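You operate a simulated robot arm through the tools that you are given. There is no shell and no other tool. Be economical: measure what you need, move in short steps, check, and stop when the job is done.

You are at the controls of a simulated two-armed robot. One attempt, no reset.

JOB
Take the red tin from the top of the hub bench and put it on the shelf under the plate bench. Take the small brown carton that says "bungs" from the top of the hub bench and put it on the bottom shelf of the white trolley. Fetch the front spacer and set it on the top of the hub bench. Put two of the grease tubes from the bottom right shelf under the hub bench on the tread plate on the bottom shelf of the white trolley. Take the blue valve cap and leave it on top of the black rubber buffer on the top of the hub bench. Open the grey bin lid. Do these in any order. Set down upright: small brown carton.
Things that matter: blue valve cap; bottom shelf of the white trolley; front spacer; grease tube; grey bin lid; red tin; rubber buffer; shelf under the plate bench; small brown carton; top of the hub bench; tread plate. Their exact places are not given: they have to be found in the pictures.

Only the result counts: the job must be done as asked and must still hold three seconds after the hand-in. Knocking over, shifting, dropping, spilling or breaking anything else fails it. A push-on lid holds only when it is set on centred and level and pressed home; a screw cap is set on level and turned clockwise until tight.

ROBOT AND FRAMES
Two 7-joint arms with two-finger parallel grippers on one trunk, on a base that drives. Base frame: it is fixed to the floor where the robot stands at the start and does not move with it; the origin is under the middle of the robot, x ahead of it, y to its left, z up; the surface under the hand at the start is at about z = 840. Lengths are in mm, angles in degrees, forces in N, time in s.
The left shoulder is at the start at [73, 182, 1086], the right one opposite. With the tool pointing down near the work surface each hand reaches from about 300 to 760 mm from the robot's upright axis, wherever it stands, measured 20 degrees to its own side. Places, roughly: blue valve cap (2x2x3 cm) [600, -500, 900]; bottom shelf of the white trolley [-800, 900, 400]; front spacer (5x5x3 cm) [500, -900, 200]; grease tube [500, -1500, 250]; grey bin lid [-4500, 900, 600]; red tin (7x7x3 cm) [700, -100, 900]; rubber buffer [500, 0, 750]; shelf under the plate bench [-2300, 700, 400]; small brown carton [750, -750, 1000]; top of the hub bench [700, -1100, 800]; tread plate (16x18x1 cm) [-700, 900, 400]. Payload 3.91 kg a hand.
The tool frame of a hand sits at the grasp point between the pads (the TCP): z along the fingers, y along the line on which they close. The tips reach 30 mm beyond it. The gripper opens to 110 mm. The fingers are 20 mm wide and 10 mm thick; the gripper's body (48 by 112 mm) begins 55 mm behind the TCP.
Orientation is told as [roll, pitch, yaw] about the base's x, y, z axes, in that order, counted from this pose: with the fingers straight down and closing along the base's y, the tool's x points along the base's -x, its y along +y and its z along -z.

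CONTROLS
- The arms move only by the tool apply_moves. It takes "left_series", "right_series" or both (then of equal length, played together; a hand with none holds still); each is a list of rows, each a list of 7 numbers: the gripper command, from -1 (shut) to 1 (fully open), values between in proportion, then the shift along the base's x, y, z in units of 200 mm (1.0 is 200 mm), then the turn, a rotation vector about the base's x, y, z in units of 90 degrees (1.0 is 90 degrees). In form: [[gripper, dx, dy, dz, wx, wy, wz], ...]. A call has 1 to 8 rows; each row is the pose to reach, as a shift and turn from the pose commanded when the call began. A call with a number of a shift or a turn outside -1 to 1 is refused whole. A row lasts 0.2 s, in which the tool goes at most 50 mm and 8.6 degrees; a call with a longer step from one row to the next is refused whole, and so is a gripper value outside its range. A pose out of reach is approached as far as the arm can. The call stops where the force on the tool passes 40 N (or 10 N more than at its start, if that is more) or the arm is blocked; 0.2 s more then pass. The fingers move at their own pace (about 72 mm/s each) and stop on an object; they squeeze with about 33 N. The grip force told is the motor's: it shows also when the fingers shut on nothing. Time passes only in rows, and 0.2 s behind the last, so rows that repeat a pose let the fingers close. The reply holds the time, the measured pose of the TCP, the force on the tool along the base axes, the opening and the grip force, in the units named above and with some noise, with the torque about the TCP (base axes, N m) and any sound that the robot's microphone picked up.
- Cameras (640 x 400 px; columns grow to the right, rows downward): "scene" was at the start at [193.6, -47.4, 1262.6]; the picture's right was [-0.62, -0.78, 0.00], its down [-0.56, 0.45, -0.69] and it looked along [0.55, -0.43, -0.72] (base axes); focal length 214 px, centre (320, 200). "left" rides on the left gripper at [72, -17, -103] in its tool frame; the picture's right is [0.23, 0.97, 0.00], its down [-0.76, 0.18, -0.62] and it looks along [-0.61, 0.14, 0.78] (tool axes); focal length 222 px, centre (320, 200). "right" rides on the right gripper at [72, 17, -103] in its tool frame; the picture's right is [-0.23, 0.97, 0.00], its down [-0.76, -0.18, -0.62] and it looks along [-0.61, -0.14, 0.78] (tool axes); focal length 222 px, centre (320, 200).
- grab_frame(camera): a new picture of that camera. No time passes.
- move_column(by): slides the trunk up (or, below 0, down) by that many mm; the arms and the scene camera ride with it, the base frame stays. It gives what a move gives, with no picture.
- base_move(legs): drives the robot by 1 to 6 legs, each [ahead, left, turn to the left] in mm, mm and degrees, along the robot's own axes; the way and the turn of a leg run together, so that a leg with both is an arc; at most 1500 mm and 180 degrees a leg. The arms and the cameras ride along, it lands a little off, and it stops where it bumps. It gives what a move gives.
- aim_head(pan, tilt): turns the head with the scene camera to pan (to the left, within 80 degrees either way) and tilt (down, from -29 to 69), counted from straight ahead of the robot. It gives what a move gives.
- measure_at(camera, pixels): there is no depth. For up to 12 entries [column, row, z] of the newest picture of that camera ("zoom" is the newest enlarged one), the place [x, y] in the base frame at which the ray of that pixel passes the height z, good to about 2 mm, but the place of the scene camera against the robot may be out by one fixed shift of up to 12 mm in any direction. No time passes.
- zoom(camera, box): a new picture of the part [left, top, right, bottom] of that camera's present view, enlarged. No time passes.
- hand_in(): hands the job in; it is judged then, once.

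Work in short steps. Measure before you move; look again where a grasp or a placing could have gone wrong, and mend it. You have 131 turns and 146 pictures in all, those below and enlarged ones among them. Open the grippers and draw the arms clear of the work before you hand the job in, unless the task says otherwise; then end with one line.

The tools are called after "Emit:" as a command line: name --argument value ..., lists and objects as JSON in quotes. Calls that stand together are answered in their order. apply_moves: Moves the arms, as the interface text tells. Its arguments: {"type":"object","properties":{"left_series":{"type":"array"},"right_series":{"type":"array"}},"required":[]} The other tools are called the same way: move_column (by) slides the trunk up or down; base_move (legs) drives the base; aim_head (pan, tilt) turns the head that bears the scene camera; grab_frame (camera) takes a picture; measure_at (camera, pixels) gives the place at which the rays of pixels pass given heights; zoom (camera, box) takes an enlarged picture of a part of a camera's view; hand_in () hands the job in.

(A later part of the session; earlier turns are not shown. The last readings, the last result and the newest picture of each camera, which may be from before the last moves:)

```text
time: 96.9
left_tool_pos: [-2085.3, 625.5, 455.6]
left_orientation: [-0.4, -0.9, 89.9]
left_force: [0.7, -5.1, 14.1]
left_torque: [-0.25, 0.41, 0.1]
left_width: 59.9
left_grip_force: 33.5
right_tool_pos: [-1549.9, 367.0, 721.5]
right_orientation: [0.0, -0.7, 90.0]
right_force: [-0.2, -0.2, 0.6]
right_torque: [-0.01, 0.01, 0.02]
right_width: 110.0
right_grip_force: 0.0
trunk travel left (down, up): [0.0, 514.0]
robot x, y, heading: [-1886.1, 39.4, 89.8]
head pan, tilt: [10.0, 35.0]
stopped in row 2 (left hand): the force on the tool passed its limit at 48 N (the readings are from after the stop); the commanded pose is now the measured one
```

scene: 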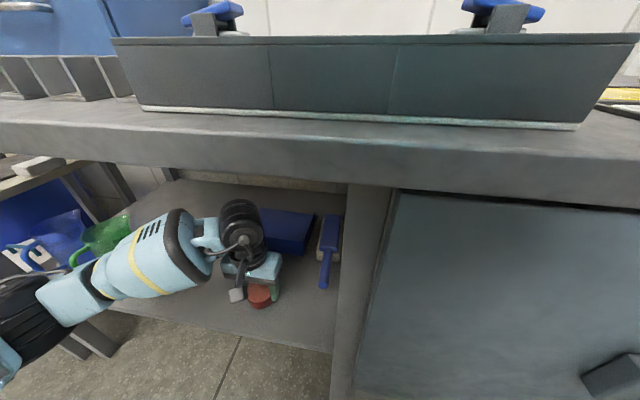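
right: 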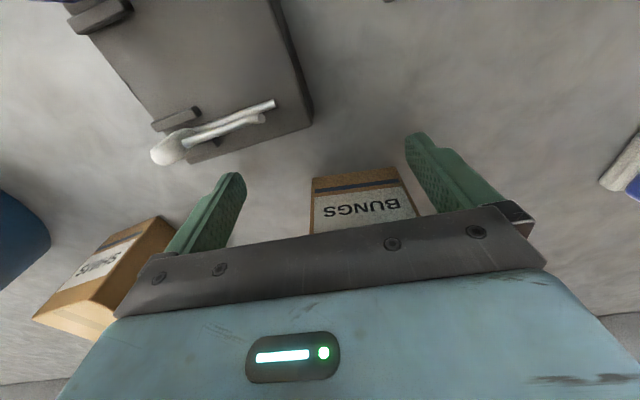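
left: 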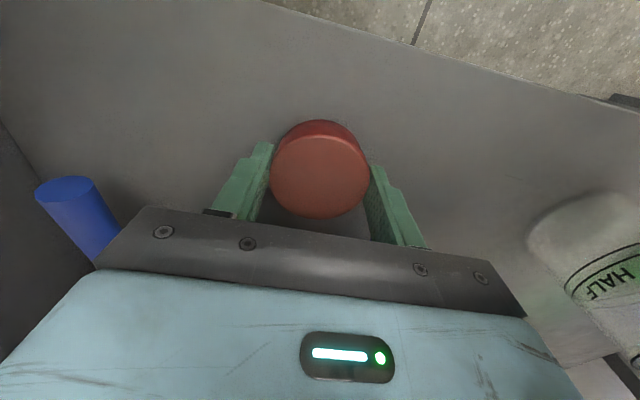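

Emit:
zoom --camera "scene" --box '[200, 240, 328, 320]'

Emit:
zoom --camera "left" --box '[200, 90, 424, 230]'

```text
5.00 times, centred on (264, 280) of scene
```

zoom: 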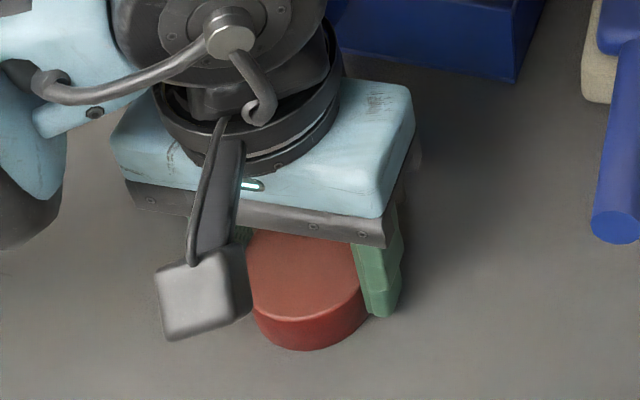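

```text
2.86 times, centred on (312, 160) of left
```

zoom: 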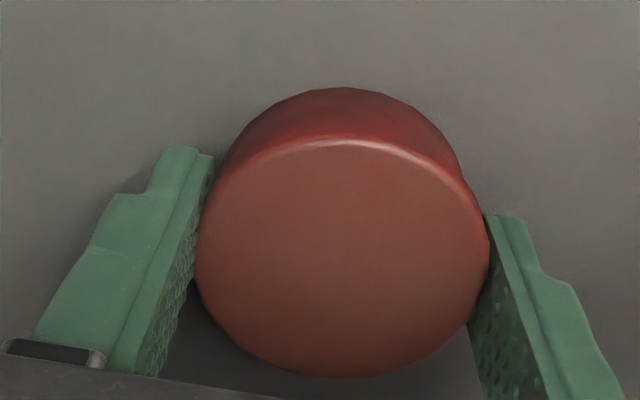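

The tin rests on the shelf (z≈417). I open and rise 40 mm, then withdraw backwards.

Emit:
apply_moves --left_series '[[-0.2, 0, 0, 0, 0, 0, 0], [0.5, 0, 0, 0, 0, 0, 0], [0.7, 0, 0, 0, 0, 0, 0], [0.7, 0, 0, 0.1, 0, 0, 0], [0.7, 0, 0, 0.25, 0, 0, 0], [0.7, 0, -0.2, 0.25, 0, 0, 0], [0.7, 0, -0.4, 0.25, 0, 0, 0], [0.7, 0, -0.6, 0.25, 0, 0, 0]]'

Emit:
grab_frame --camera "left"

Emit:
zoom --camera "scene" --box '[160, 200, 352, 320]'

```text
time: 98.7
left_tool_pos: [-2086.9, 502.3, 500.9]
left_orientation: [-0.3, -0.6, 90.0]
left_force: [-0.1, -0.7, 0.7]
left_torque: [-0.02, 0.0, 0.01]
left_width: 93.2
left_grip_force: 0.0
right_tool_pos: [-1550.5, 368.5, 722.0]
right_orientation: [0.0, -0.5, 90.0]
right_force: [-0.4, 0.7, 0.3]
right_torque: [0.01, -0.04, -0.02]
right_width: 109.9
right_grip_force: 0.1
trunk travel left (down, up): [0.0, 514.0]
robot x, y, heading: [-1886.3, 39.6, 90.0]
head pan, tilt: [10.0, 35.0]
```

```text
83 pictures are left
```

left: 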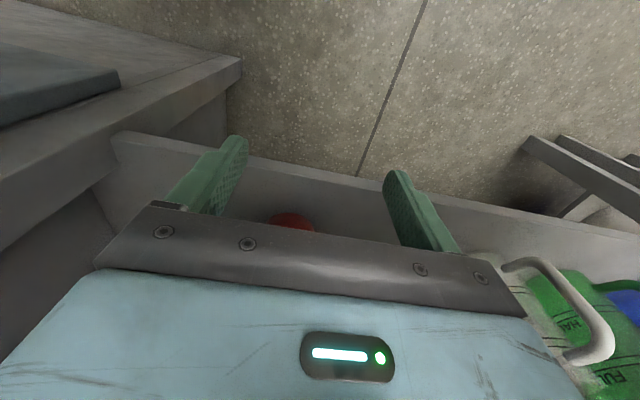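

```text
3.33 times, centred on (256, 260) of scene
```

zoom: 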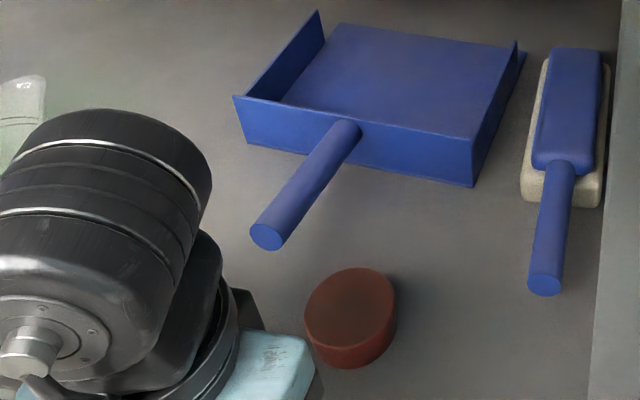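

Tin is flat on the shelf. Next the grey bin lid to the west: I back off and look to the left.

Emit:
base_move --legs '[[-350, 0, 0]]'

Emit:
move_column --by 250

Emit:
aim_head --pan 65 --tilt 15

Emit:
grab_frame --camera "scene"

```text
time: 100.8
left_tool_pos: [-2089.9, 171.3, 500.7]
left_orientation: [-0.3, -0.5, 90.3]
left_force: [0.4, 0.3, -0.8]
left_torque: [0.0, 0.02, -0.02]
left_width: 93.4
left_grip_force: 0.1
right_tool_pos: [-1551.5, 40.4, 722.5]
right_orientation: [-0.1, -0.5, 90.2]
right_force: [-0.8, -0.4, -0.1]
right_torque: [-0.05, 0.01, 0.0]
right_width: 109.9
right_grip_force: 0.0
trunk travel left (down, up): [0.0, 514.0]
robot x, y, heading: [-1886.2, -288.5, 90.3]
head pan, tilt: [10.0, 35.0]
```

```text
time: 103.4
left_tool_pos: [-2089.5, 171.0, 750.4]
left_orientation: [-0.3, -0.6, 90.3]
left_force: [0.0, 0.6, 0.0]
left_torque: [0.06, 0.0, -0.01]
left_width: 93.7
left_grip_force: 0.0
right_tool_pos: [-1552.2, 40.3, 971.8]
right_orientation: [0.0, -0.5, 90.3]
right_force: [-0.4, 0.4, -0.2]
right_torque: [0.02, 0.02, 0.03]
right_width: 110.1
right_grip_force: 0.1
trunk travel left (down, up): [-250.0, 264.0]
robot x, y, heading: [-1887.9, -290.5, 90.3]
head pan, tilt: [10.0, 35.0]
```

```text
time: 104.7
left_tool_pos: [-2088.5, 172.5, 750.9]
left_orientation: [-0.3, -0.6, 90.2]
left_force: [-0.7, 0.5, -0.2]
left_torque: [0.02, 0.04, -0.01]
left_width: 93.7
left_grip_force: 0.1
right_tool_pos: [-1551.8, 39.2, 971.1]
right_orientation: [0.0, -0.5, 90.3]
right_force: [0.3, 0.5, 0.4]
right_torque: [0.01, -0.02, 0.01]
right_width: 110.0
right_grip_force: 0.1
trunk travel left (down, up): [-250.0, 264.0]
robot x, y, heading: [-1891.0, -293.4, 90.4]
head pan, tilt: [65.0, 15.0]
```

```text
81 pictures are left
```

scene: 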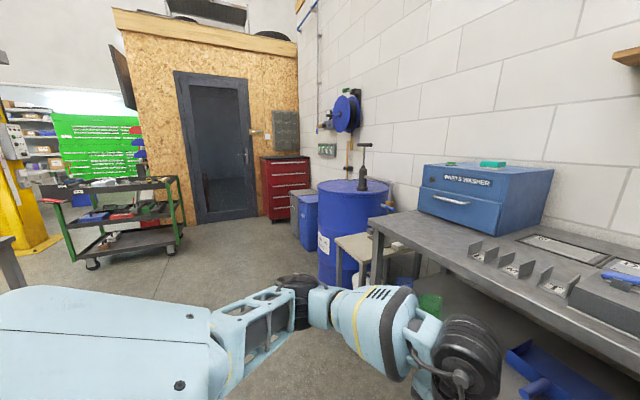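

Emit:
zoom --camera "scene" --box '[240, 150, 400, 250]'

Emit:
measure_at --camera "scene" --pixels '[[301, 249, 0], [285, 219, 0], [322, 284, 0], [95, 268, 0], [175, 250, 0], [335, 262, 300]]'

```text
4.00 times, centred on (320, 200) of scene
```

zoom: 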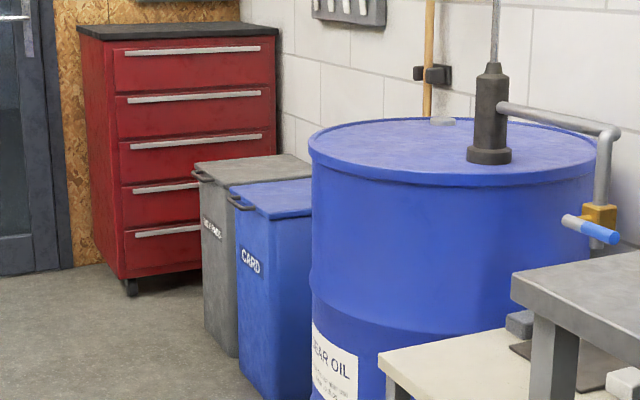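

```text
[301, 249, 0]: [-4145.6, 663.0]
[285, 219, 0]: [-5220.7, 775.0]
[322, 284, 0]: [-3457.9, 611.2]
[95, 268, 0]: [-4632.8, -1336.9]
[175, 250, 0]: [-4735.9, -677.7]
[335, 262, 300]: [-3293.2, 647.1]
```

Grey bin sits beyond the blue one at about (-4450, 680+), handle on its front edge. I drive west to face it.

Emit:
base_move --legs '[[130, 0, 0], [0, 1300, 0], [0, 1150, 0]]'

Emit:
aim_head --pan 10 --tilt 40

Emit:
grab_frame --camera "scene"

```text
time: 126.9
left_tool_pos: [-4540.0, 207.4, 750.7]
left_orientation: [-0.2, -0.5, 93.0]
left_force: [0.0, 0.1, -0.1]
left_torque: [0.03, 0.0, -0.03]
left_width: 93.6
left_grip_force: 0.1
right_tool_pos: [-3996.3, 101.2, 972.9]
right_orientation: [0.0, -0.5, 93.1]
right_force: [0.1, 0.1, 0.6]
right_torque: [-0.02, -0.03, 0.04]
right_width: 110.1
right_grip_force: 0.0
trunk travel left (down, up): [-250.0, 264.0]
robot x, y, heading: [-4315.5, -245.9, 93.1]
head pan, tilt: [65.0, 15.0]
```

```text
time: 128.2
left_tool_pos: [-4539.0, 206.3, 751.3]
left_orientation: [-0.2, -0.6, 92.9]
left_force: [0.5, 0.1, -0.3]
left_torque: [0.01, -0.03, 0.0]
left_width: 93.4
left_grip_force: 0.0
right_tool_pos: [-3997.1, 99.9, 971.5]
right_orientation: [0.0, -0.6, 93.1]
right_force: [1.1, 0.4, 0.0]
right_torque: [0.01, -0.02, 0.01]
right_width: 109.8
right_grip_force: 0.2
trunk travel left (down, up): [-250.0, 264.0]
robot x, y, heading: [-4313.7, -244.8, 92.9]
head pan, tilt: [10.0, 40.0]
```

```text
79 pictures are left
```

scene: 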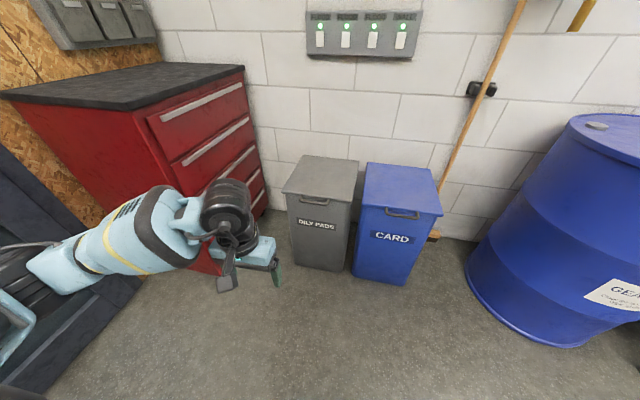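

I zoom on the grey bin handle and measure its height via the front plane.

Emit:
zoom --camera "scene" --box '[264, 145, 376, 215]'

Emit:
measure_at --camera "scene" --pixels '[[297, 264, 0], [342, 271, 0], [283, 193, 550], [283, 193, 600], [352, 201, 550], [352, 201, 600], [315, 202, 550], [315, 202, 600], [358, 160, 600], [305, 155, 600], [283, 193, 650], [352, 201, 650]]'

```text
5.71 times, centred on (320, 180) of scene
```

zoom: 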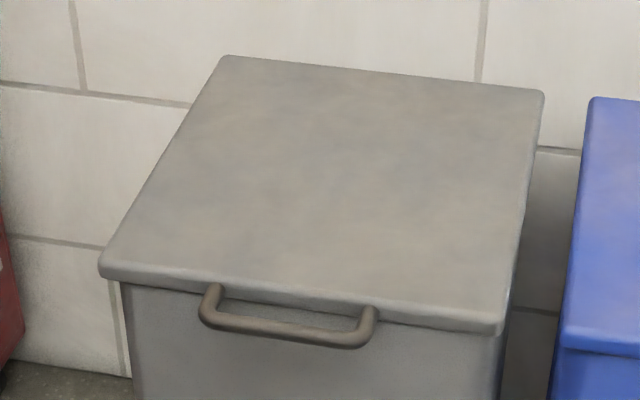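

```text
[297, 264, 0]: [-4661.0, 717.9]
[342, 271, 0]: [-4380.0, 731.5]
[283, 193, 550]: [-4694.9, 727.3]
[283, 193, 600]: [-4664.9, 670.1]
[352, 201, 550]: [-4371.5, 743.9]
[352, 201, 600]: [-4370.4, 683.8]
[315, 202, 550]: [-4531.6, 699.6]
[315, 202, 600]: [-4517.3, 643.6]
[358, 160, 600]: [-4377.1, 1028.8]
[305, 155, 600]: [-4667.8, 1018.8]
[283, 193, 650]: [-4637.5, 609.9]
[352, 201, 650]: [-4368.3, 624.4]
```

I measure the cabinet's clearance for the left arm before going closer.

Emit:
measure_at --camera "scene" --pixels '[[265, 212, 0], [135, 278, 0], [243, 68, 950], [130, 110, 950], [2, 95, 950], [30, 270, 800], [120, 240, 850]]'

Emit:
zoom --camera "scene" --box '[0, 50, 288, 230]'

```text
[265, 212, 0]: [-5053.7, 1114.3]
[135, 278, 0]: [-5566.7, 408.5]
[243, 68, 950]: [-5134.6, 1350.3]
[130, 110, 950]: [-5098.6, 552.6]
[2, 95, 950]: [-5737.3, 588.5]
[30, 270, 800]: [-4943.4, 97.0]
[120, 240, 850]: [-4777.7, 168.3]
```

```text
2.22 times, centred on (144, 140) of scene
```

zoom: 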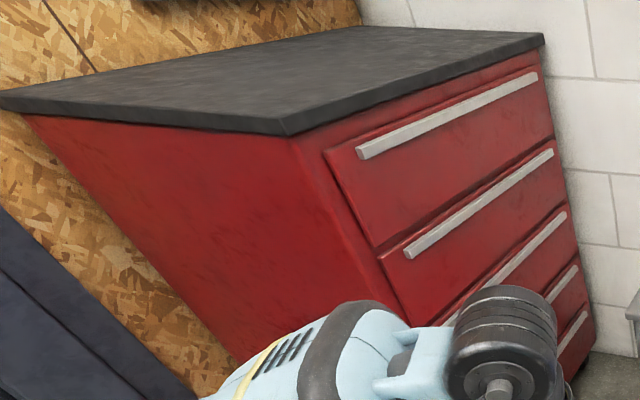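

Cabinet corner is at about (-5090,550): enough room. I square the base, and pitch the closed left hand forward to horizontal.

Emit:
base_move --legs '[[0, 0, -3]]'

Emit:
apply_moves --left_series '[[-1, 0, 0.1, 0, 0.093, 0, 0], [-1, 0, 0.2, 0, 0.186, 0, 0], [-1, 0, 0.3, 0, 0.279, 0, 0], [-1, 0, 0.4, 0, 0.372, 0, 0], [-1, 0, 0.5, 0, 0.465, 0, 0], [-1, 0, 0.6, 0, 0.558, 0, 0], [-1, 0, 0.7, 0, 0.651, 0, 0], [-1, 0, 0.8, 0, 0.744, 0, 0]]'

Emit:
apply_moves --left_series '[[-1, 0, 0, -0.1, 0.093, 0, 0], [-1, 0, 0, -0.3, 0.186, 0, 0], [-1, 0, 0, -0.5, 0.25, 0, 0], [-1, 0, 0, -0.7, 0.25, 0, 0], [-1, 0, 0, -0.9, 0.25, 0, 0]]'

Emit:
grab_frame --camera "scene"

```text
time: 129.0
left_tool_pos: [-4516.6, 216.9, 752.2]
left_orientation: [-0.3, -0.6, 90.0]
left_force: [0.8, 0.2, 0.1]
left_torque: [-0.01, 0.0, 0.0]
left_width: 93.3
left_grip_force: 0.1
right_tool_pos: [-3978.6, 83.3, 971.4]
right_orientation: [0.0, -0.5, 90.1]
right_force: [-0.5, 0.9, -0.2]
right_torque: [-0.03, 0.0, -0.02]
right_width: 110.1
right_grip_force: 0.1
trunk travel left (down, up): [-250.0, 264.0]
robot x, y, heading: [-4315.9, -249.0, 90.0]
head pan, tilt: [10.0, 40.0]
```

```text
time: 130.8
left_tool_pos: [-4514.8, 346.3, 750.6]
left_orientation: [-0.4, -53.7, 90.1]
left_force: [0.3, 1.0, 0.9]
left_torque: [0.01, -0.02, 0.0]
left_width: 0.0
left_grip_force: 33.5
left hand out of reach, approached as far as the arm can: row 7, 8
right_tool_pos: [-3978.5, 83.1, 972.5]
right_orientation: [0.0, -0.4, 90.0]
right_force: [0.3, -0.6, -0.6]
right_torque: [0.03, -0.02, 0.0]
right_width: 110.0
right_grip_force: 0.0
trunk travel left (down, up): [-250.0, 264.0]
robot x, y, heading: [-4315.8, -248.1, 90.0]
head pan, tilt: [10.0, 40.0]
```

```text
time: 132.0
left_tool_pos: [-4514.5, 345.0, 749.8]
left_orientation: [-0.3, -53.6, 90.0]
left_force: [0.1, -0.5, -0.1]
left_torque: [-0.01, -0.03, 0.0]
left_width: 0.0
left_grip_force: 32.8
left hand out of reach, approached as far as the arm can: row 1, 2, 3, 4, 5
right_tool_pos: [-3977.9, 82.4, 972.4]
right_orientation: [0.0, -0.4, 90.1]
right_force: [0.0, 0.4, 0.5]
right_torque: [0.0, 0.02, 0.02]
right_width: 109.8
right_grip_force: 0.1
trunk travel left (down, up): [-250.0, 264.0]
robot x, y, heading: [-4316.6, -247.6, 89.9]
head pan, tilt: [10.0, 40.0]
```

```text
76 pictures are left
```

scene: 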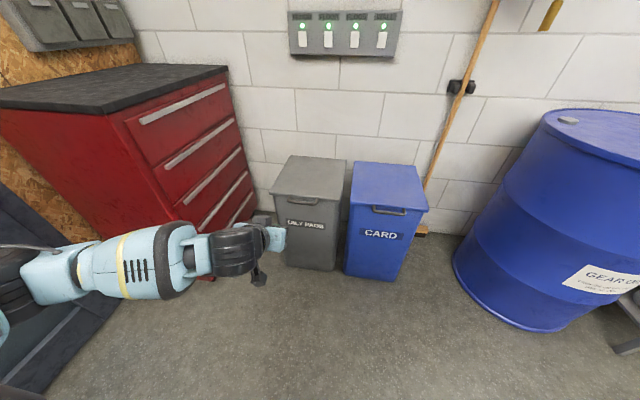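

The hand pitches to ~54° (fingers forward-down), which suffices as a hook. Bar ≈ (-4525, 675, 565). I lower the hand to z≈490 before approaching.

Emit:
apply_moves --left_series '[[-1, 0, 0, -0.22, 0, 0, 0], [-1, 0, 0, -0.45, 0, 0, 0], [-1, 0, 0, -0.68, 0, 0, 0], [-1, -0.03, 0, -0.9, 0, 0, 0], [-1, -0.05, 0, -1.0, 0, 0, 0]]'

Emit:
apply_moves --left_series '[[-1, 0, 0, -0.15, 0, 0, 0], [-1, 0, 0, -0.3, 0, 0, 0]]'

Emit:
grab_frame --camera "left"

```text
time: 133.2
left_tool_pos: [-4472.4, 377.4, 581.8]
left_orientation: [2.3, -51.3, 90.2]
left_force: [-0.5, 0.2, 0.4]
left_torque: [-0.01, 0.02, -0.01]
left_width: 0.0
left_grip_force: 32.7
left hand out of reach, approached as far as the arm can: row 1, 2, 3, 4, 5
right_tool_pos: [-3978.1, 82.0, 972.7]
right_orientation: [0.0, -0.5, 90.1]
right_force: [0.5, -0.5, 0.0]
right_torque: [0.03, 0.0, 0.01]
right_width: 110.0
right_grip_force: 0.1
trunk travel left (down, up): [-250.0, 264.0]
robot x, y, heading: [-4315.9, -250.7, 90.0]
head pan, tilt: [10.0, 40.0]
```

```text
time: 133.8
left_tool_pos: [-4458.3, 386.5, 528.1]
left_orientation: [2.9, -50.6, 90.2]
left_force: [-0.2, 0.5, -0.2]
left_torque: [-0.04, -0.02, 0.02]
left_width: 0.0
left_grip_force: 33.2
left hand out of reach, approached as far as the arm can: row 1, 2
right_tool_pos: [-3977.7, 83.5, 972.7]
right_orientation: [-0.1, -0.5, 90.0]
right_force: [-0.1, 0.0, -0.6]
right_torque: [0.03, -0.04, -0.02]
right_width: 110.3
right_grip_force: 0.2
trunk travel left (down, up): [-250.0, 264.0]
robot x, y, heading: [-4314.0, -245.0, 90.0]
head pan, tilt: [10.0, 40.0]
```

```text
75 pictures are left
```

left: 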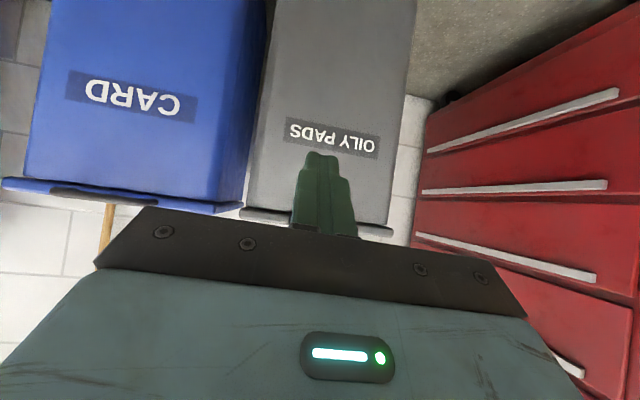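

The joint limit pulls inward when low. I return the arm up and instead use the trunk for height.

Emit:
apply_moves --left_series '[[-1, -0.1, -0.02, 0.2, 0, 0, 0], [-1, -0.18, -0.03, 0.42, 0, 0, 0], [-1, -0.26, -0.03, 0.62, 0, 0, 0], [-1, -0.32, -0.03, 0.82, 0, 0, 0], [-1, -0.32, -0.03, 1.0, 0, 0, 0]]'

Emit:
move_column --by -240

Emit:
grab_frame --camera "left"

```text
time: 135.0
left_tool_pos: [-4519.5, 376.4, 728.2]
left_orientation: [2.2, -51.3, 90.0]
left_force: [0.0, -0.4, -0.6]
left_torque: [-0.03, 0.01, 0.02]
left_width: 0.0
left_grip_force: 33.2
left hand out of reach, approached as far as the arm can: row 1
right_tool_pos: [-3978.2, 82.6, 972.0]
right_orientation: [0.0, -0.5, 90.1]
right_force: [0.3, 0.4, 0.5]
right_torque: [-0.01, 0.0, -0.01]
right_width: 109.7
right_grip_force: 0.1
trunk travel left (down, up): [-250.0, 264.0]
robot x, y, heading: [-4316.8, -244.5, 89.8]
head pan, tilt: [10.0, 40.0]
```

```text
time: 137.5
left_tool_pos: [-4517.9, 378.0, 488.7]
left_orientation: [2.3, -51.3, 90.1]
left_force: [-0.3, 0.1, 0.9]
left_torque: [0.0, 0.0, 0.03]
left_width: 0.1
left_grip_force: 32.7
right_tool_pos: [-3978.6, 82.7, 732.3]
right_orientation: [-0.1, -0.4, 90.1]
right_force: [0.2, -0.4, -0.2]
right_torque: [-0.02, 0.01, 0.01]
right_width: 110.0
right_grip_force: 0.0
trunk travel left (down, up): [-10.0, 504.0]
robot x, y, heading: [-4316.0, -246.9, 90.0]
head pan, tilt: [10.0, 40.0]
```

```text
74 pictures are left
```

left: 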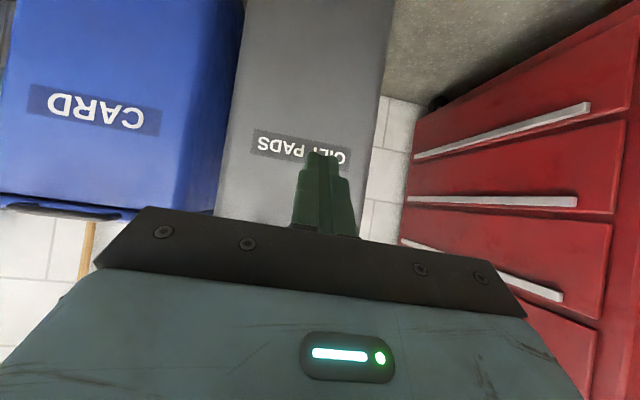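

Hand at (-4518, 378, 489), in line with the bin centre. I drive ahead 298.

Emit:
base_move --legs '[[298, 0, 0]]'

Emit:
aim_head --pan 20 --tilt 45

Emit:
grab_frame --camera "scene"

```text
time: 139.6
left_tool_pos: [-4522.4, 670.4, 488.7]
left_orientation: [2.3, -51.0, 90.4]
left_force: [-0.2, -0.3, -0.2]
left_torque: [0.0, 0.0, 0.02]
left_width: 0.1
left_grip_force: 32.9
right_tool_pos: [-3980.6, 381.9, 731.9]
right_orientation: [-0.1, -0.5, 90.4]
right_force: [-0.3, -0.6, -0.1]
right_torque: [0.0, -0.02, 0.0]
right_width: 110.0
right_grip_force: 0.1
trunk travel left (down, up): [-10.0, 504.0]
robot x, y, heading: [-4314.2, 53.9, 90.2]
head pan, tilt: [10.0, 40.0]
stopped in leg 1: the force on the tool passed its limit at 115 N (the readings are from after the stop); the commanded pose is now the measured one
```

```text
time: 140.3
left_tool_pos: [-4523.1, 671.2, 489.2]
left_orientation: [2.2, -51.0, 90.4]
left_force: [1.2, -1.8, 0.6]
left_torque: [0.01, 0.0, 0.03]
left_width: 0.0
left_grip_force: 33.4
right_tool_pos: [-3981.2, 381.7, 731.2]
right_orientation: [0.0, -0.5, 90.4]
right_force: [0.5, -0.7, -0.1]
right_torque: [-0.02, -0.02, 0.01]
right_width: 110.1
right_grip_force: 0.1
trunk travel left (down, up): [-10.0, 504.0]
robot x, y, heading: [-4317.2, 50.4, 90.1]
head pan, tilt: [20.0, 45.0]
```

```text
73 pictures are left
```

scene: 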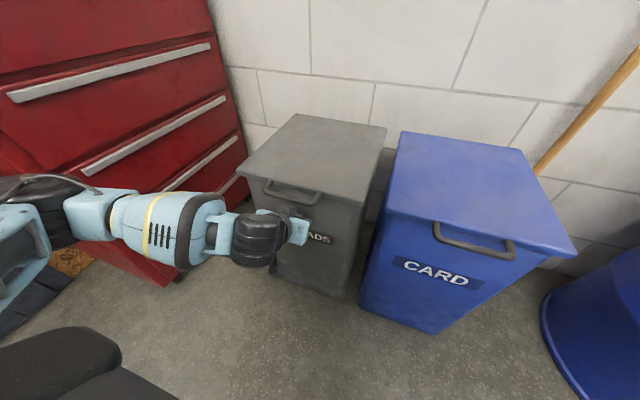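

The tip just touched the bin front (y≈697). I back off slightly and re-measure the bar.

Emit:
zoom --camera "scene" --box '[230, 100, 390, 200]'

Emit:
measure_at --camera "zoom" --pixels '[[20, 270, 560], [20, 270, 590], [140, 325, 560], [140, 325, 540], [350, 395, 560], [240, 375, 560], [240, 400, 560]]'

```text
4.00 times, centred on (310, 150) of scene
```

zoom: 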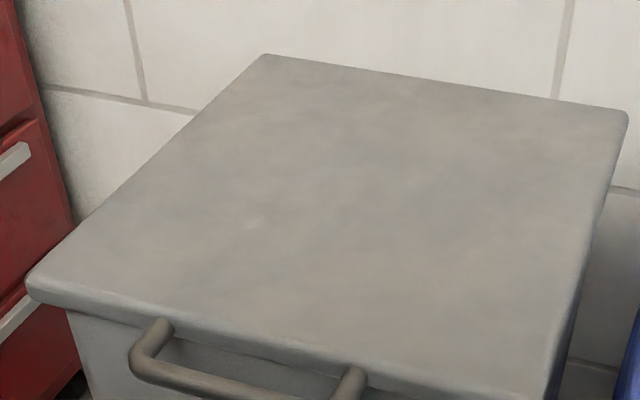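

```text
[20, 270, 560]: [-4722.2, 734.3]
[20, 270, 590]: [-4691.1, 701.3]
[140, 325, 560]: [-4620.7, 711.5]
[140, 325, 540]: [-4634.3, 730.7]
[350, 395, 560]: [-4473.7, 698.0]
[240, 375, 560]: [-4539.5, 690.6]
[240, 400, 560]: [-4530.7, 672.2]
```

Bar near y≈680. I back off 8 mm and raise the fingers under the bar with the arm.

Emit:
apply_moves --left_series '[[-1, 0, -0.04, 0.02, 0, 0, 0], [-1, 0, -0.04, 0.12, 0, 0, 0], [-1, 0, -0.04, 0.22, 0, 0, 0], [-1, 0, -0.04, 0.32, 0, 0, 0], [-1, 0, -0.03, 0.42, 0, 0, 0], [-1, 0, -0.02, 0.52, 0, 0, 0]]'

Emit:
grab_frame --camera "scene"

```text
time: 141.7
left_tool_pos: [-4522.1, 667.3, 591.6]
left_orientation: [2.2, -50.9, 90.4]
left_force: [0.0, -0.4, -1.4]
left_torque: [0.04, 0.02, 0.0]
left_width: 0.0
left_grip_force: 32.9
right_tool_pos: [-3980.6, 382.7, 731.5]
right_orientation: [0.0, -0.5, 90.4]
right_force: [-0.1, 0.2, -0.2]
right_torque: [0.01, 0.05, 0.0]
right_width: 109.9
right_grip_force: 0.0
trunk travel left (down, up): [-10.0, 504.0]
robot x, y, heading: [-4320.1, 47.9, 90.2]
head pan, tilt: [20.0, 45.0]
```

```text
71 pictures are left
```

scene: 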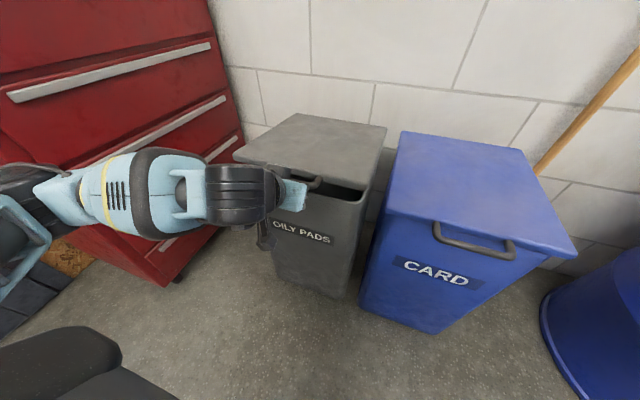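

The lid is lifting (gap visible). I follow the arc with the arm.

Emit:
apply_moves --left_series '[[-1, 0, 0.04, 0.13, 0, 0, 0], [-1, 0, 0.07, 0.25, 0, 0, 0], [-1, 0, 0.13, 0.4, 0, 0, 0], [-1, 0, 0.19, 0.55, 0, 0, 0], [-1, 0, 0.26, 0.7, 0, 0, 0]]'

Emit:
grab_frame --camera "scene"

```text
time: 142.9
left_tool_pos: [-4525.1, 717.4, 734.7]
left_orientation: [2.4, -50.9, 90.2]
left_force: [1.3, -1.3, -0.3]
left_torque: [0.03, 0.0, -0.02]
left_width: 0.1
left_grip_force: 32.8
right_tool_pos: [-3980.8, 382.0, 732.9]
right_orientation: [0.0, -0.4, 90.4]
right_force: [0.9, 0.2, -0.1]
right_torque: [0.03, 0.01, 0.02]
right_width: 110.1
right_grip_force: 0.0
trunk travel left (down, up): [-10.0, 504.0]
robot x, y, heading: [-4318.8, 54.5, 90.2]
head pan, tilt: [20.0, 45.0]
```

```text
70 pictures are left
```

scene: 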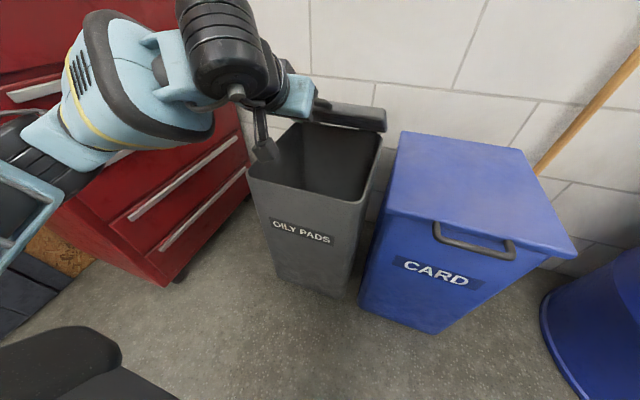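

Lid about 30° up. I continue the arc, then push forward.

Emit:
apply_moves --left_series '[[-1, 0, 0.1, 0.13, 0, 0, 0], [-1, 0, 0.2, 0.26, 0, 0, 0], [-1, 0, 0.3, 0.38, 0, 0, 0], [-1, 0, 0.42, 0.5, 0, 0, 0], [-1, 0, 0.54, 0.6, 0, 0, 0], [-1, 0, 0.68, 0.68, 0, 0, 0], [-1, 0, 0.82, 0.74, 0, 0, 0]]'

Emit:
grab_frame --camera "scene"

```text
time: 144.5
left_tool_pos: [-4525.0, 884.8, 883.2]
left_orientation: [2.3, -51.0, 90.3]
left_force: [1.1, -0.6, 0.7]
left_torque: [-0.03, 0.0, -0.04]
left_width: 0.0
left_grip_force: 33.4
right_tool_pos: [-3981.6, 381.6, 731.6]
right_orientation: [0.0, -0.5, 90.4]
right_force: [0.3, -0.4, -0.4]
right_torque: [-0.01, 0.01, 0.01]
right_width: 110.1
right_grip_force: 0.0
trunk travel left (down, up): [-10.0, 504.0]
robot x, y, heading: [-4316.8, 50.2, 90.2]
head pan, tilt: [20.0, 45.0]
```

```text
69 pictures are left
```

scene: 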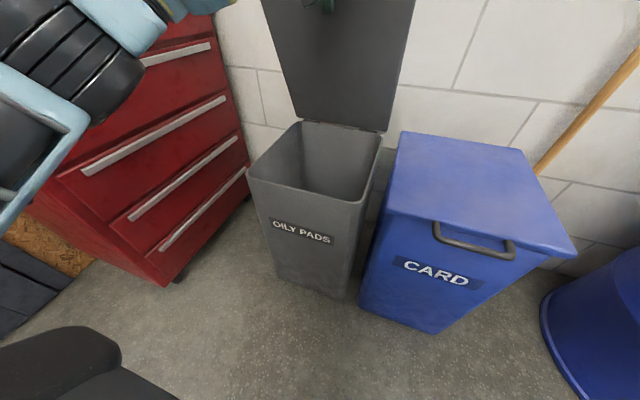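

Lid is nearly upright. I push a further ~100 mm forward.

Emit:
apply_moves --left_series '[[-1, 0, 0.15, 0.0, 0, 0, 0], [-1, 0, 0.3, 0.0, 0, 0, 0], [-1, 0, 0.45, 0.0, 0, 0, 0], [-1, 0, 0.6, 0.0, 0, 0, 0]]'

Emit:
aim_head --pan 20 --tilt 20

Emit:
grab_frame --camera "scene"

```text
time: 145.5
left_tool_pos: [-4525.2, 943.5, 870.0]
left_orientation: [2.4, -51.0, 90.2]
left_force: [-0.2, 0.0, -0.5]
left_torque: [-0.02, 0.0, -0.01]
left_width: 0.1
left_grip_force: 33.2
left hand out of reach, approached as far as the arm can: row 2, 3, 4
right_tool_pos: [-3979.8, 381.9, 732.2]
right_orientation: [0.0, -0.5, 90.4]
right_force: [0.2, -0.3, -0.2]
right_torque: [0.02, 0.0, 0.0]
right_width: 110.3
right_grip_force: 0.0
trunk travel left (down, up): [-10.0, 504.0]
robot x, y, heading: [-4313.2, 52.3, 90.2]
head pan, tilt: [20.0, 45.0]
```

```text
time: 146.4
left_tool_pos: [-4525.5, 944.6, 869.9]
left_orientation: [2.3, -51.1, 90.4]
left_force: [0.1, -0.4, -0.4]
left_torque: [-0.02, -0.02, 0.01]
left_width: 0.0
left_grip_force: 33.4
right_tool_pos: [-3980.3, 382.0, 731.9]
right_orientation: [0.0, -0.5, 90.4]
right_force: [0.0, -0.1, 0.5]
right_torque: [0.01, 0.0, 0.01]
right_width: 109.7
right_grip_force: 0.1
trunk travel left (down, up): [-10.0, 504.0]
robot x, y, heading: [-4312.8, 48.1, 90.3]
head pan, tilt: [20.0, 20.0]
```

```text
68 pictures are left
```

scene: 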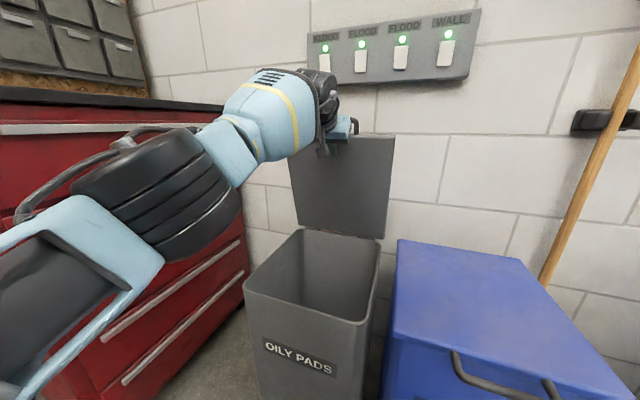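

I drive ahead 70 to push it further.

Emit:
base_move --legs '[[70, 0, 0]]'

Emit:
grab_frame --camera "scene"

```text
time: 147.4
left_tool_pos: [-4526.2, 1017.5, 869.9]
left_orientation: [2.3, -50.9, 90.5]
left_force: [-0.5, 0.2, -0.5]
left_torque: [0.0, 0.03, 0.0]
left_width: 0.0
left_grip_force: 32.7
right_tool_pos: [-3982.0, 454.9, 731.9]
right_orientation: [0.0, -0.5, 90.5]
right_force: [-0.9, 0.2, 0.7]
right_torque: [-0.01, -0.01, -0.01]
right_width: 110.0
right_grip_force: 0.0
trunk travel left (down, up): [-10.0, 504.0]
robot x, y, heading: [-4317.5, 120.9, 90.4]
head pan, tilt: [20.0, 20.0]
```

```text
67 pictures are left
```

scene: 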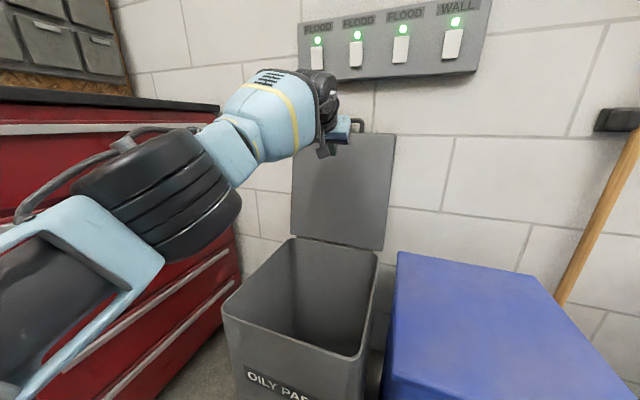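

Lid ≈ vertical. One more gentle push of 40 mm.

Emit:
base_move --legs '[[40, 0, 0]]'

Emit:
base_move --legs '[[-120, 0, 0]]'

Emit:
grab_frame --camera "scene"

```text
time: 148.3
left_tool_pos: [-4528.3, 1054.3, 870.2]
left_orientation: [2.3, -50.9, 90.5]
left_force: [-0.3, 0.4, 0.0]
left_torque: [-0.01, -0.02, 0.01]
left_width: 0.0
left_grip_force: 32.8
right_tool_pos: [-3982.5, 493.9, 731.6]
right_orientation: [0.0, -0.6, 90.6]
right_force: [0.4, 0.3, -0.8]
right_torque: [-0.03, 0.01, -0.05]
right_width: 110.1
right_grip_force: 0.0
trunk travel left (down, up): [-10.0, 504.0]
robot x, y, heading: [-4316.8, 161.7, 90.5]
head pan, tilt: [20.0, 20.0]
```

```text
time: 149.5
left_tool_pos: [-4525.8, 933.6, 869.8]
left_orientation: [2.3, -51.0, 90.5]
left_force: [-0.6, -0.5, 0.2]
left_torque: [0.02, -0.02, -0.02]
left_width: 0.0
left_grip_force: 32.9
right_tool_pos: [-3981.8, 371.7, 732.1]
right_orientation: [0.0, -0.4, 90.3]
right_force: [0.2, -0.1, -0.4]
right_torque: [-0.02, 0.05, -0.02]
right_width: 109.9
right_grip_force: 0.1
trunk travel left (down, up): [-10.0, 504.0]
robot x, y, heading: [-4317.6, 41.9, 90.4]
head pan, tilt: [20.0, 20.0]
```

```text
66 pictures are left
```

scene: 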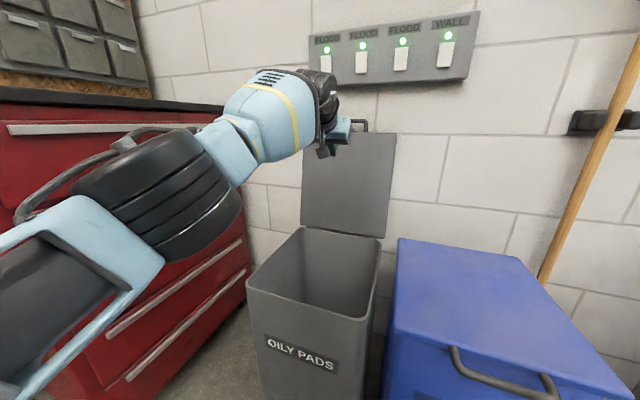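

The lid stays open by itself. I retract the left arm, back off and raise the trunk.

Emit:
apply_moves --left_series '[[-1, 0, -0.2, 0.0, 0, 0, 0], [-1, 0, -0.4, 0.0, 0, 0, 0], [-1, 0, -0.6, 0.0, 0, 0, 0], [-1, 0, -0.8, -0.1, 0, 0, 0], [-1, 0, -1.0, -0.2, 0, 0, 0]]'

Emit:
base_move --legs '[[-220, 0, 0]]'

Emit:
move_column --by 340

Emit:
grab_frame --camera "scene"

```text
time: 150.7
left_tool_pos: [-4526.0, 733.9, 832.0]
left_orientation: [2.2, -51.1, 90.5]
left_force: [0.6, -0.2, -0.1]
left_torque: [-0.01, -0.02, 0.01]
left_width: 0.0
left_grip_force: 33.4
right_tool_pos: [-3980.8, 372.5, 731.6]
right_orientation: [0.0, -0.5, 90.4]
right_force: [-0.4, 0.7, 0.1]
right_torque: [0.01, 0.0, 0.02]
right_width: 110.1
right_grip_force: 0.1
trunk travel left (down, up): [-10.0, 504.0]
robot x, y, heading: [-4315.1, 40.3, 90.4]
head pan, tilt: [20.0, 20.0]
```

```text
time: 152.4
left_tool_pos: [-4523.1, 517.0, 833.0]
left_orientation: [2.3, -51.1, 90.6]
left_force: [-1.2, -0.9, 0.4]
left_torque: [-0.01, -0.02, -0.02]
left_width: 0.0
left_grip_force: 32.4
right_tool_pos: [-3979.5, 155.2, 733.0]
right_orientation: [0.0, -0.4, 90.4]
right_force: [0.2, 0.3, -0.3]
right_torque: [0.0, -0.03, 0.0]
right_width: 110.0
right_grip_force: 0.0
trunk travel left (down, up): [-10.0, 504.0]
robot x, y, heading: [-4315.0, -177.0, 90.4]
head pan, tilt: [20.0, 20.0]
```

```text
time: 155.7
left_tool_pos: [-4523.2, 517.2, 1171.3]
left_orientation: [2.2, -50.9, 90.5]
left_force: [0.1, 0.2, 0.3]
left_torque: [0.01, 0.01, 0.02]
left_width: 0.0
left_grip_force: 33.0
right_tool_pos: [-3979.6, 154.2, 1071.6]
right_orientation: [-0.1, -0.6, 90.3]
right_force: [0.8, 0.3, 0.5]
right_torque: [-0.03, 0.0, -0.01]
right_width: 110.3
right_grip_force: 0.2
trunk travel left (down, up): [-350.0, 164.0]
robot x, y, heading: [-4315.7, -177.6, 90.2]
head pan, tilt: [20.0, 20.0]
```

```text
65 pictures are left
```

scene: 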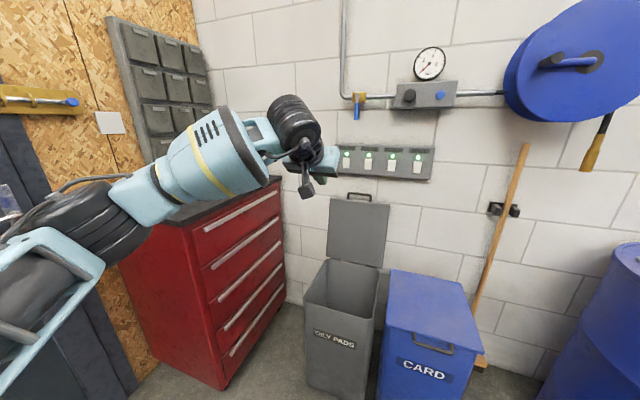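

Lid stays open. I pull the left hand in and drive back to the hub bench area, facing it.

Emit:
apply_moves --left_series '[[0, 0, -0.2, 0.0, 0, 0, 0], [0, 0, -0.4, 0.0, 0, 0, 0], [0, 0, -0.6, 0.0, 0, 0, 0], [0, 0, -0.8, 0, 0, 0, 0]]'

Emit:
base_move --legs '[[-50, 0, 0], [0, -1500, 0], [0, -1500, 0], [0, -800, 0], [0, 0, -90]]'

Emit:
base_move --legs '[[0, -900, 0]]'

Emit:
aim_head --pan 0 --tilt 30

Emit:
grab_frame --camera "scene"

```text
time: 156.7
left_tool_pos: [-4527.8, 356.8, 1174.9]
left_orientation: [2.2, -50.9, 90.4]
left_force: [-0.2, 0.3, 0.0]
left_torque: [-0.02, 0.02, -0.01]
left_width: 55.1
left_grip_force: 0.0
right_tool_pos: [-3979.9, 154.2, 1071.3]
right_orientation: [0.0, -0.5, 90.4]
right_force: [0.2, 0.3, 0.2]
right_torque: [0.04, 0.02, 0.01]
right_width: 110.2
right_grip_force: 0.0
trunk travel left (down, up): [-350.0, 164.0]
robot x, y, heading: [-4319.4, -174.2, 90.2]
head pan, tilt: [20.0, 20.0]
```

```text
time: 194.4
left_tool_pos: [25.0, 80.9, 1173.7]
left_orientation: [2.3, -51.0, 1.9]
left_force: [-0.7, -0.3, 0.3]
left_torque: [0.03, 0.02, -0.03]
left_width: 55.1
left_grip_force: 0.0
right_tool_pos: [-163.7, -471.9, 1072.2]
right_orientation: [0.0, -0.5, 1.8]
right_force: [-0.7, -0.2, 0.7]
right_torque: [-0.01, -0.01, -0.02]
right_width: 110.3
right_grip_force: 0.0
trunk travel left (down, up): [-350.0, 164.0]
robot x, y, heading: [-504.8, -144.9, 2.0]
head pan, tilt: [20.0, 20.0]
```

```text
time: 202.4
left_tool_pos: [50.4, -783.6, 1174.3]
left_orientation: [2.3, -51.0, 1.5]
left_force: [0.1, -0.7, 0.2]
left_torque: [0.02, -0.03, 0.0]
left_width: 55.1
left_grip_force: 0.0
right_tool_pos: [-143.2, -1335.8, 1072.1]
right_orientation: [0.0, -0.4, 1.5]
right_force: [-0.1, 1.2, 1.1]
right_torque: [-0.01, 0.0, 0.01]
right_width: 109.9
right_grip_force: 0.1
trunk travel left (down, up): [-350.0, 164.0]
robot x, y, heading: [-480.1, -1001.2, 1.3]
head pan, tilt: [20.0, 20.0]
```

```text
time: 203.2
left_tool_pos: [49.5, -784.8, 1174.1]
left_orientation: [2.2, -51.0, 1.5]
left_force: [0.8, 0.0, -1.8]
left_torque: [0.02, 0.02, 0.01]
left_width: 55.0
left_grip_force: 0.0
right_tool_pos: [-141.8, -1336.3, 1071.9]
right_orientation: [-0.1, -0.5, 1.5]
right_force: [-0.2, -0.3, 0.5]
right_torque: [0.0, -0.03, 0.01]
right_width: 109.7
right_grip_force: 0.0
trunk travel left (down, up): [-350.0, 164.0]
robot x, y, heading: [-478.9, -1006.9, 1.6]
head pan, tilt: [0.0, 30.0]
```

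```text
64 pictures are left
```

scene: 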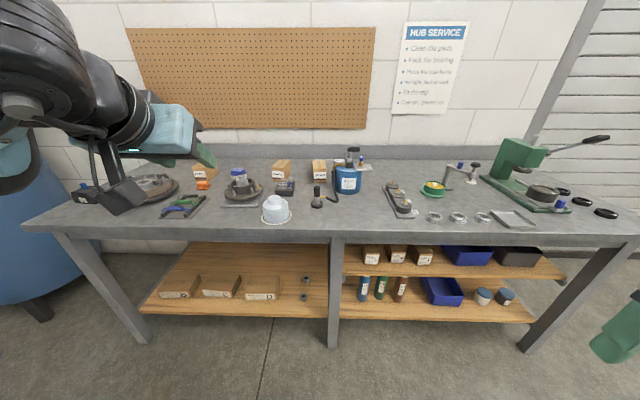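

The shelves are visible: spacers near (304,278)/(304,297), tubes near (363–400,288). I zoom on both.

Emit:
zoom --camera "scene" --box '[230, 250, 342, 320]'

Emit:
zoom --camera "scene" --box '[330, 230, 490, 330]'

Emit:
measure_at --camera "scene" --pixels '[[304, 299, 200], [304, 283, 200], [300, 314, 200], [363, 299, 200], [380, 298, 200], [399, 300, 200], [420, 317, 200], [420, 277, 450], [330, 346, 0], [530, 350, 0], [300, 314, 250], [363, 299, 250]]'

```text
5.71 times, centred on (286, 285) of scene
```

zoom: 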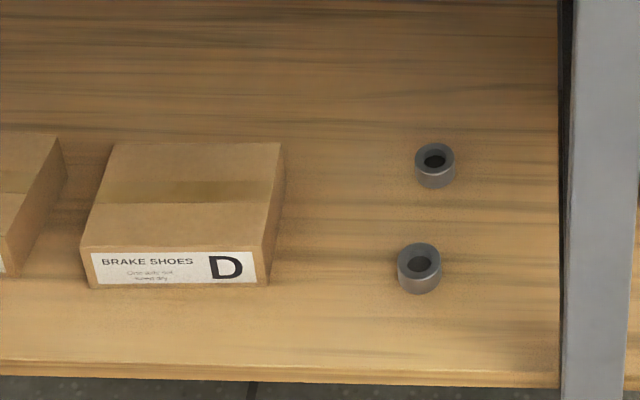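

```text
4.00 times, centred on (410, 280) of scene
```

zoom: 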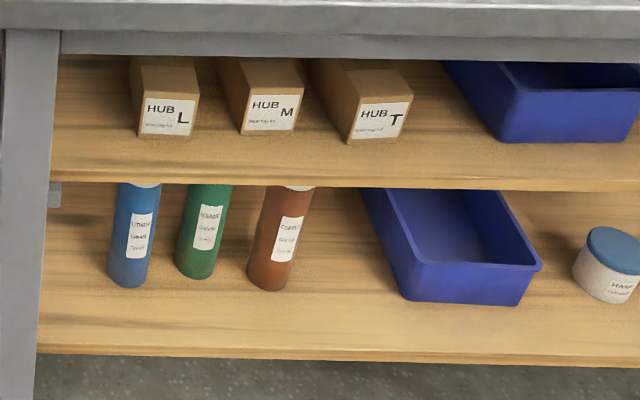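

```text
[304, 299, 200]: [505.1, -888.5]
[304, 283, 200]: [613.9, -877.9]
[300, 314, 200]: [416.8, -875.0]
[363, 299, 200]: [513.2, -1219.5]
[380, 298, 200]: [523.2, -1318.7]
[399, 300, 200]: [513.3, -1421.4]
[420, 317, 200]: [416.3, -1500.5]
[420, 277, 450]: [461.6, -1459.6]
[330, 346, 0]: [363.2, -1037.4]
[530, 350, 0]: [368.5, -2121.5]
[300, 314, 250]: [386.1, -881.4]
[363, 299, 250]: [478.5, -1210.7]
```

Front spacer ≈ (505,-888) on the left shelf at z≈200; tubes stand at x≈515, y≈-1220,-1319,-1421. I turn the left hand back to vertical, then lower the trunk.

Emit:
apply_moves --left_series '[[0, 0, 0, 0, 0, 0.094, 0], [0, 0, 0, 0, 0, 0.188, 0], [0, 0, 0, 0, 0, 0.282, 0], [0, 0, 0, 0, 0, 0.376, 0], [0.6, 0, 0, -0.1, 0, 0.47, 0], [0.6, 0, 0, -0.2, 0, 0.556, 0]]'

Emit:
base_move --legs '[[0, 0, -1.5], [0, -112, 0]]'

Emit:
move_column --by -345

```text
time: 204.6
left_tool_pos: [53.3, -783.8, 1136.7]
left_orientation: [3.4, -0.7, 1.0]
left_force: [-0.2, -0.2, 0.6]
left_torque: [0.0, -0.02, 0.04]
left_width: 88.1
left_grip_force: 0.1
right_tool_pos: [-143.0, -1336.2, 1071.6]
right_orientation: [0.0, -0.4, 1.5]
right_force: [-0.3, 0.3, -0.3]
right_torque: [0.0, 0.01, 0.0]
right_width: 109.9
right_grip_force: 0.1
trunk travel left (down, up): [-350.0, 164.0]
robot x, y, heading: [-482.0, -1006.2, 1.3]
head pan, tilt: [0.0, 30.0]
```

```text
time: 206.6
left_tool_pos: [57.5, -910.4, 1136.1]
left_orientation: [3.5, -0.9, -0.7]
left_force: [-0.4, 1.1, -0.5]
left_torque: [0.0, 0.01, 0.0]
left_width: 87.9
left_grip_force: 0.1
right_tool_pos: [-152.7, -1457.7, 1073.0]
right_orientation: [0.1, -0.5, -0.3]
right_force: [-1.2, -0.4, -1.1]
right_torque: [0.0, -0.01, 0.0]
right_width: 110.1
right_grip_force: 0.0
trunk travel left (down, up): [-350.0, 164.0]
robot x, y, heading: [-477.3, -1119.2, -0.2]
head pan, tilt: [0.0, 30.0]
```

```text
time: 210.0
left_tool_pos: [57.5, -911.0, 791.7]
left_orientation: [3.4, -0.9, -0.7]
left_force: [0.0, 0.2, -0.3]
left_torque: [-0.02, -0.01, 0.02]
left_width: 87.8
left_grip_force: 0.0
right_tool_pos: [-152.5, -1456.9, 726.5]
right_orientation: [-0.1, -0.4, -0.1]
right_force: [0.0, 1.3, 0.6]
right_torque: [0.01, -0.01, -0.04]
right_width: 109.9
right_grip_force: 0.1
trunk travel left (down, up): [-5.0, 509.0]
robot x, y, heading: [-480.2, -1120.9, -0.1]
head pan, tilt: [0.0, 30.0]
```

I lower the left hand in steps to z≈300, fixing the 3.4° roll.

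Emit:
apply_moves --left_series '[[0.6, -0.05, 0, -0.24, -0.038, 0, 0], [0.6, -0.1, 0, -0.48, -0.038, 0, 0], [0.6, -0.15, 0, -0.72, -0.038, 0, 0], [0.6, -0.2, 0, -0.96, -0.038, 0, 0]]'

Emit:
apply_moves --left_series '[[0.6, 0, 0, -0.24, 0, 0, 0], [0.6, 0, 0, -0.49, 0, 0, 0], [0.6, 0, 0, -0.74, 0, 0, 0], [0.6, 0, 0, -0.98, 0, 0, 0]]'

Emit:
apply_moves --left_series '[[0.6, 0, 0, -0.24, 0, 0, 0], [0.6, 0, 0, -0.48, 0, 0, 0]]'

Emit:
grab_frame --camera "scene"

```text
time: 211.0
left_tool_pos: [14.8, -907.0, 600.4]
left_orientation: [-0.1, -1.0, -0.6]
left_force: [-0.1, 0.5, 0.0]
left_torque: [0.0, 0.01, -0.02]
left_width: 87.8
left_grip_force: 0.1
right_tool_pos: [-153.4, -1456.9, 725.6]
right_orientation: [0.0, -0.5, -0.2]
right_force: [0.3, 0.5, -0.4]
right_torque: [-0.01, 0.0, -0.03]
right_width: 109.8
right_grip_force: 0.0
trunk travel left (down, up): [-5.0, 509.0]
robot x, y, heading: [-481.0, -1117.4, -0.0]
head pan, tilt: [0.0, 30.0]
```

```text
time: 212.0
left_tool_pos: [15.6, -910.5, 399.2]
left_orientation: [0.0, -0.9, -0.5]
left_force: [1.2, -0.2, 0.6]
left_torque: [-0.06, -0.03, 0.0]
left_width: 87.8
left_grip_force: 0.0
right_tool_pos: [-153.4, -1456.8, 726.1]
right_orientation: [0.0, -0.5, -0.2]
right_force: [0.2, 0.4, 0.6]
right_torque: [-0.03, 0.03, 0.02]
right_width: 109.9
right_grip_force: 0.0
trunk travel left (down, up): [-5.0, 509.0]
robot x, y, heading: [-483.2, -1120.0, -0.4]
head pan, tilt: [0.0, 30.0]
```

```text
time: 212.6
left_tool_pos: [15.3, -911.1, 303.9]
left_orientation: [-0.1, -1.0, -0.6]
left_force: [0.5, -0.3, -0.3]
left_torque: [-0.01, 0.01, 0.02]
left_width: 87.7
left_grip_force: 0.1
right_tool_pos: [-153.1, -1457.5, 726.9]
right_orientation: [0.0, -0.5, -0.2]
right_force: [-1.0, 0.7, 0.5]
right_torque: [0.0, 0.0, -0.02]
right_width: 110.0
right_grip_force: 0.0
trunk travel left (down, up): [-5.0, 509.0]
robot x, y, heading: [-481.4, -1120.3, -0.0]
head pan, tilt: [0.0, 30.0]
```

```text
61 pictures are left
```

scene: 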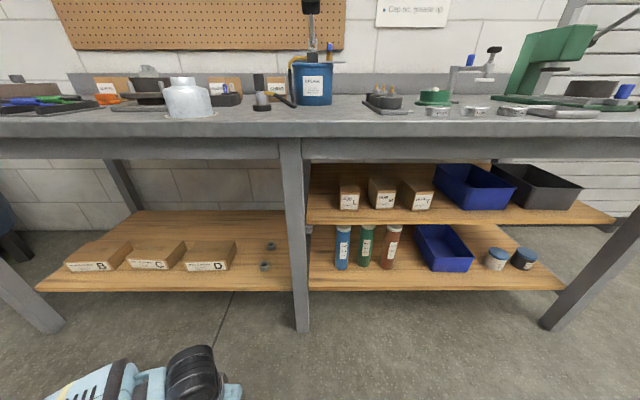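

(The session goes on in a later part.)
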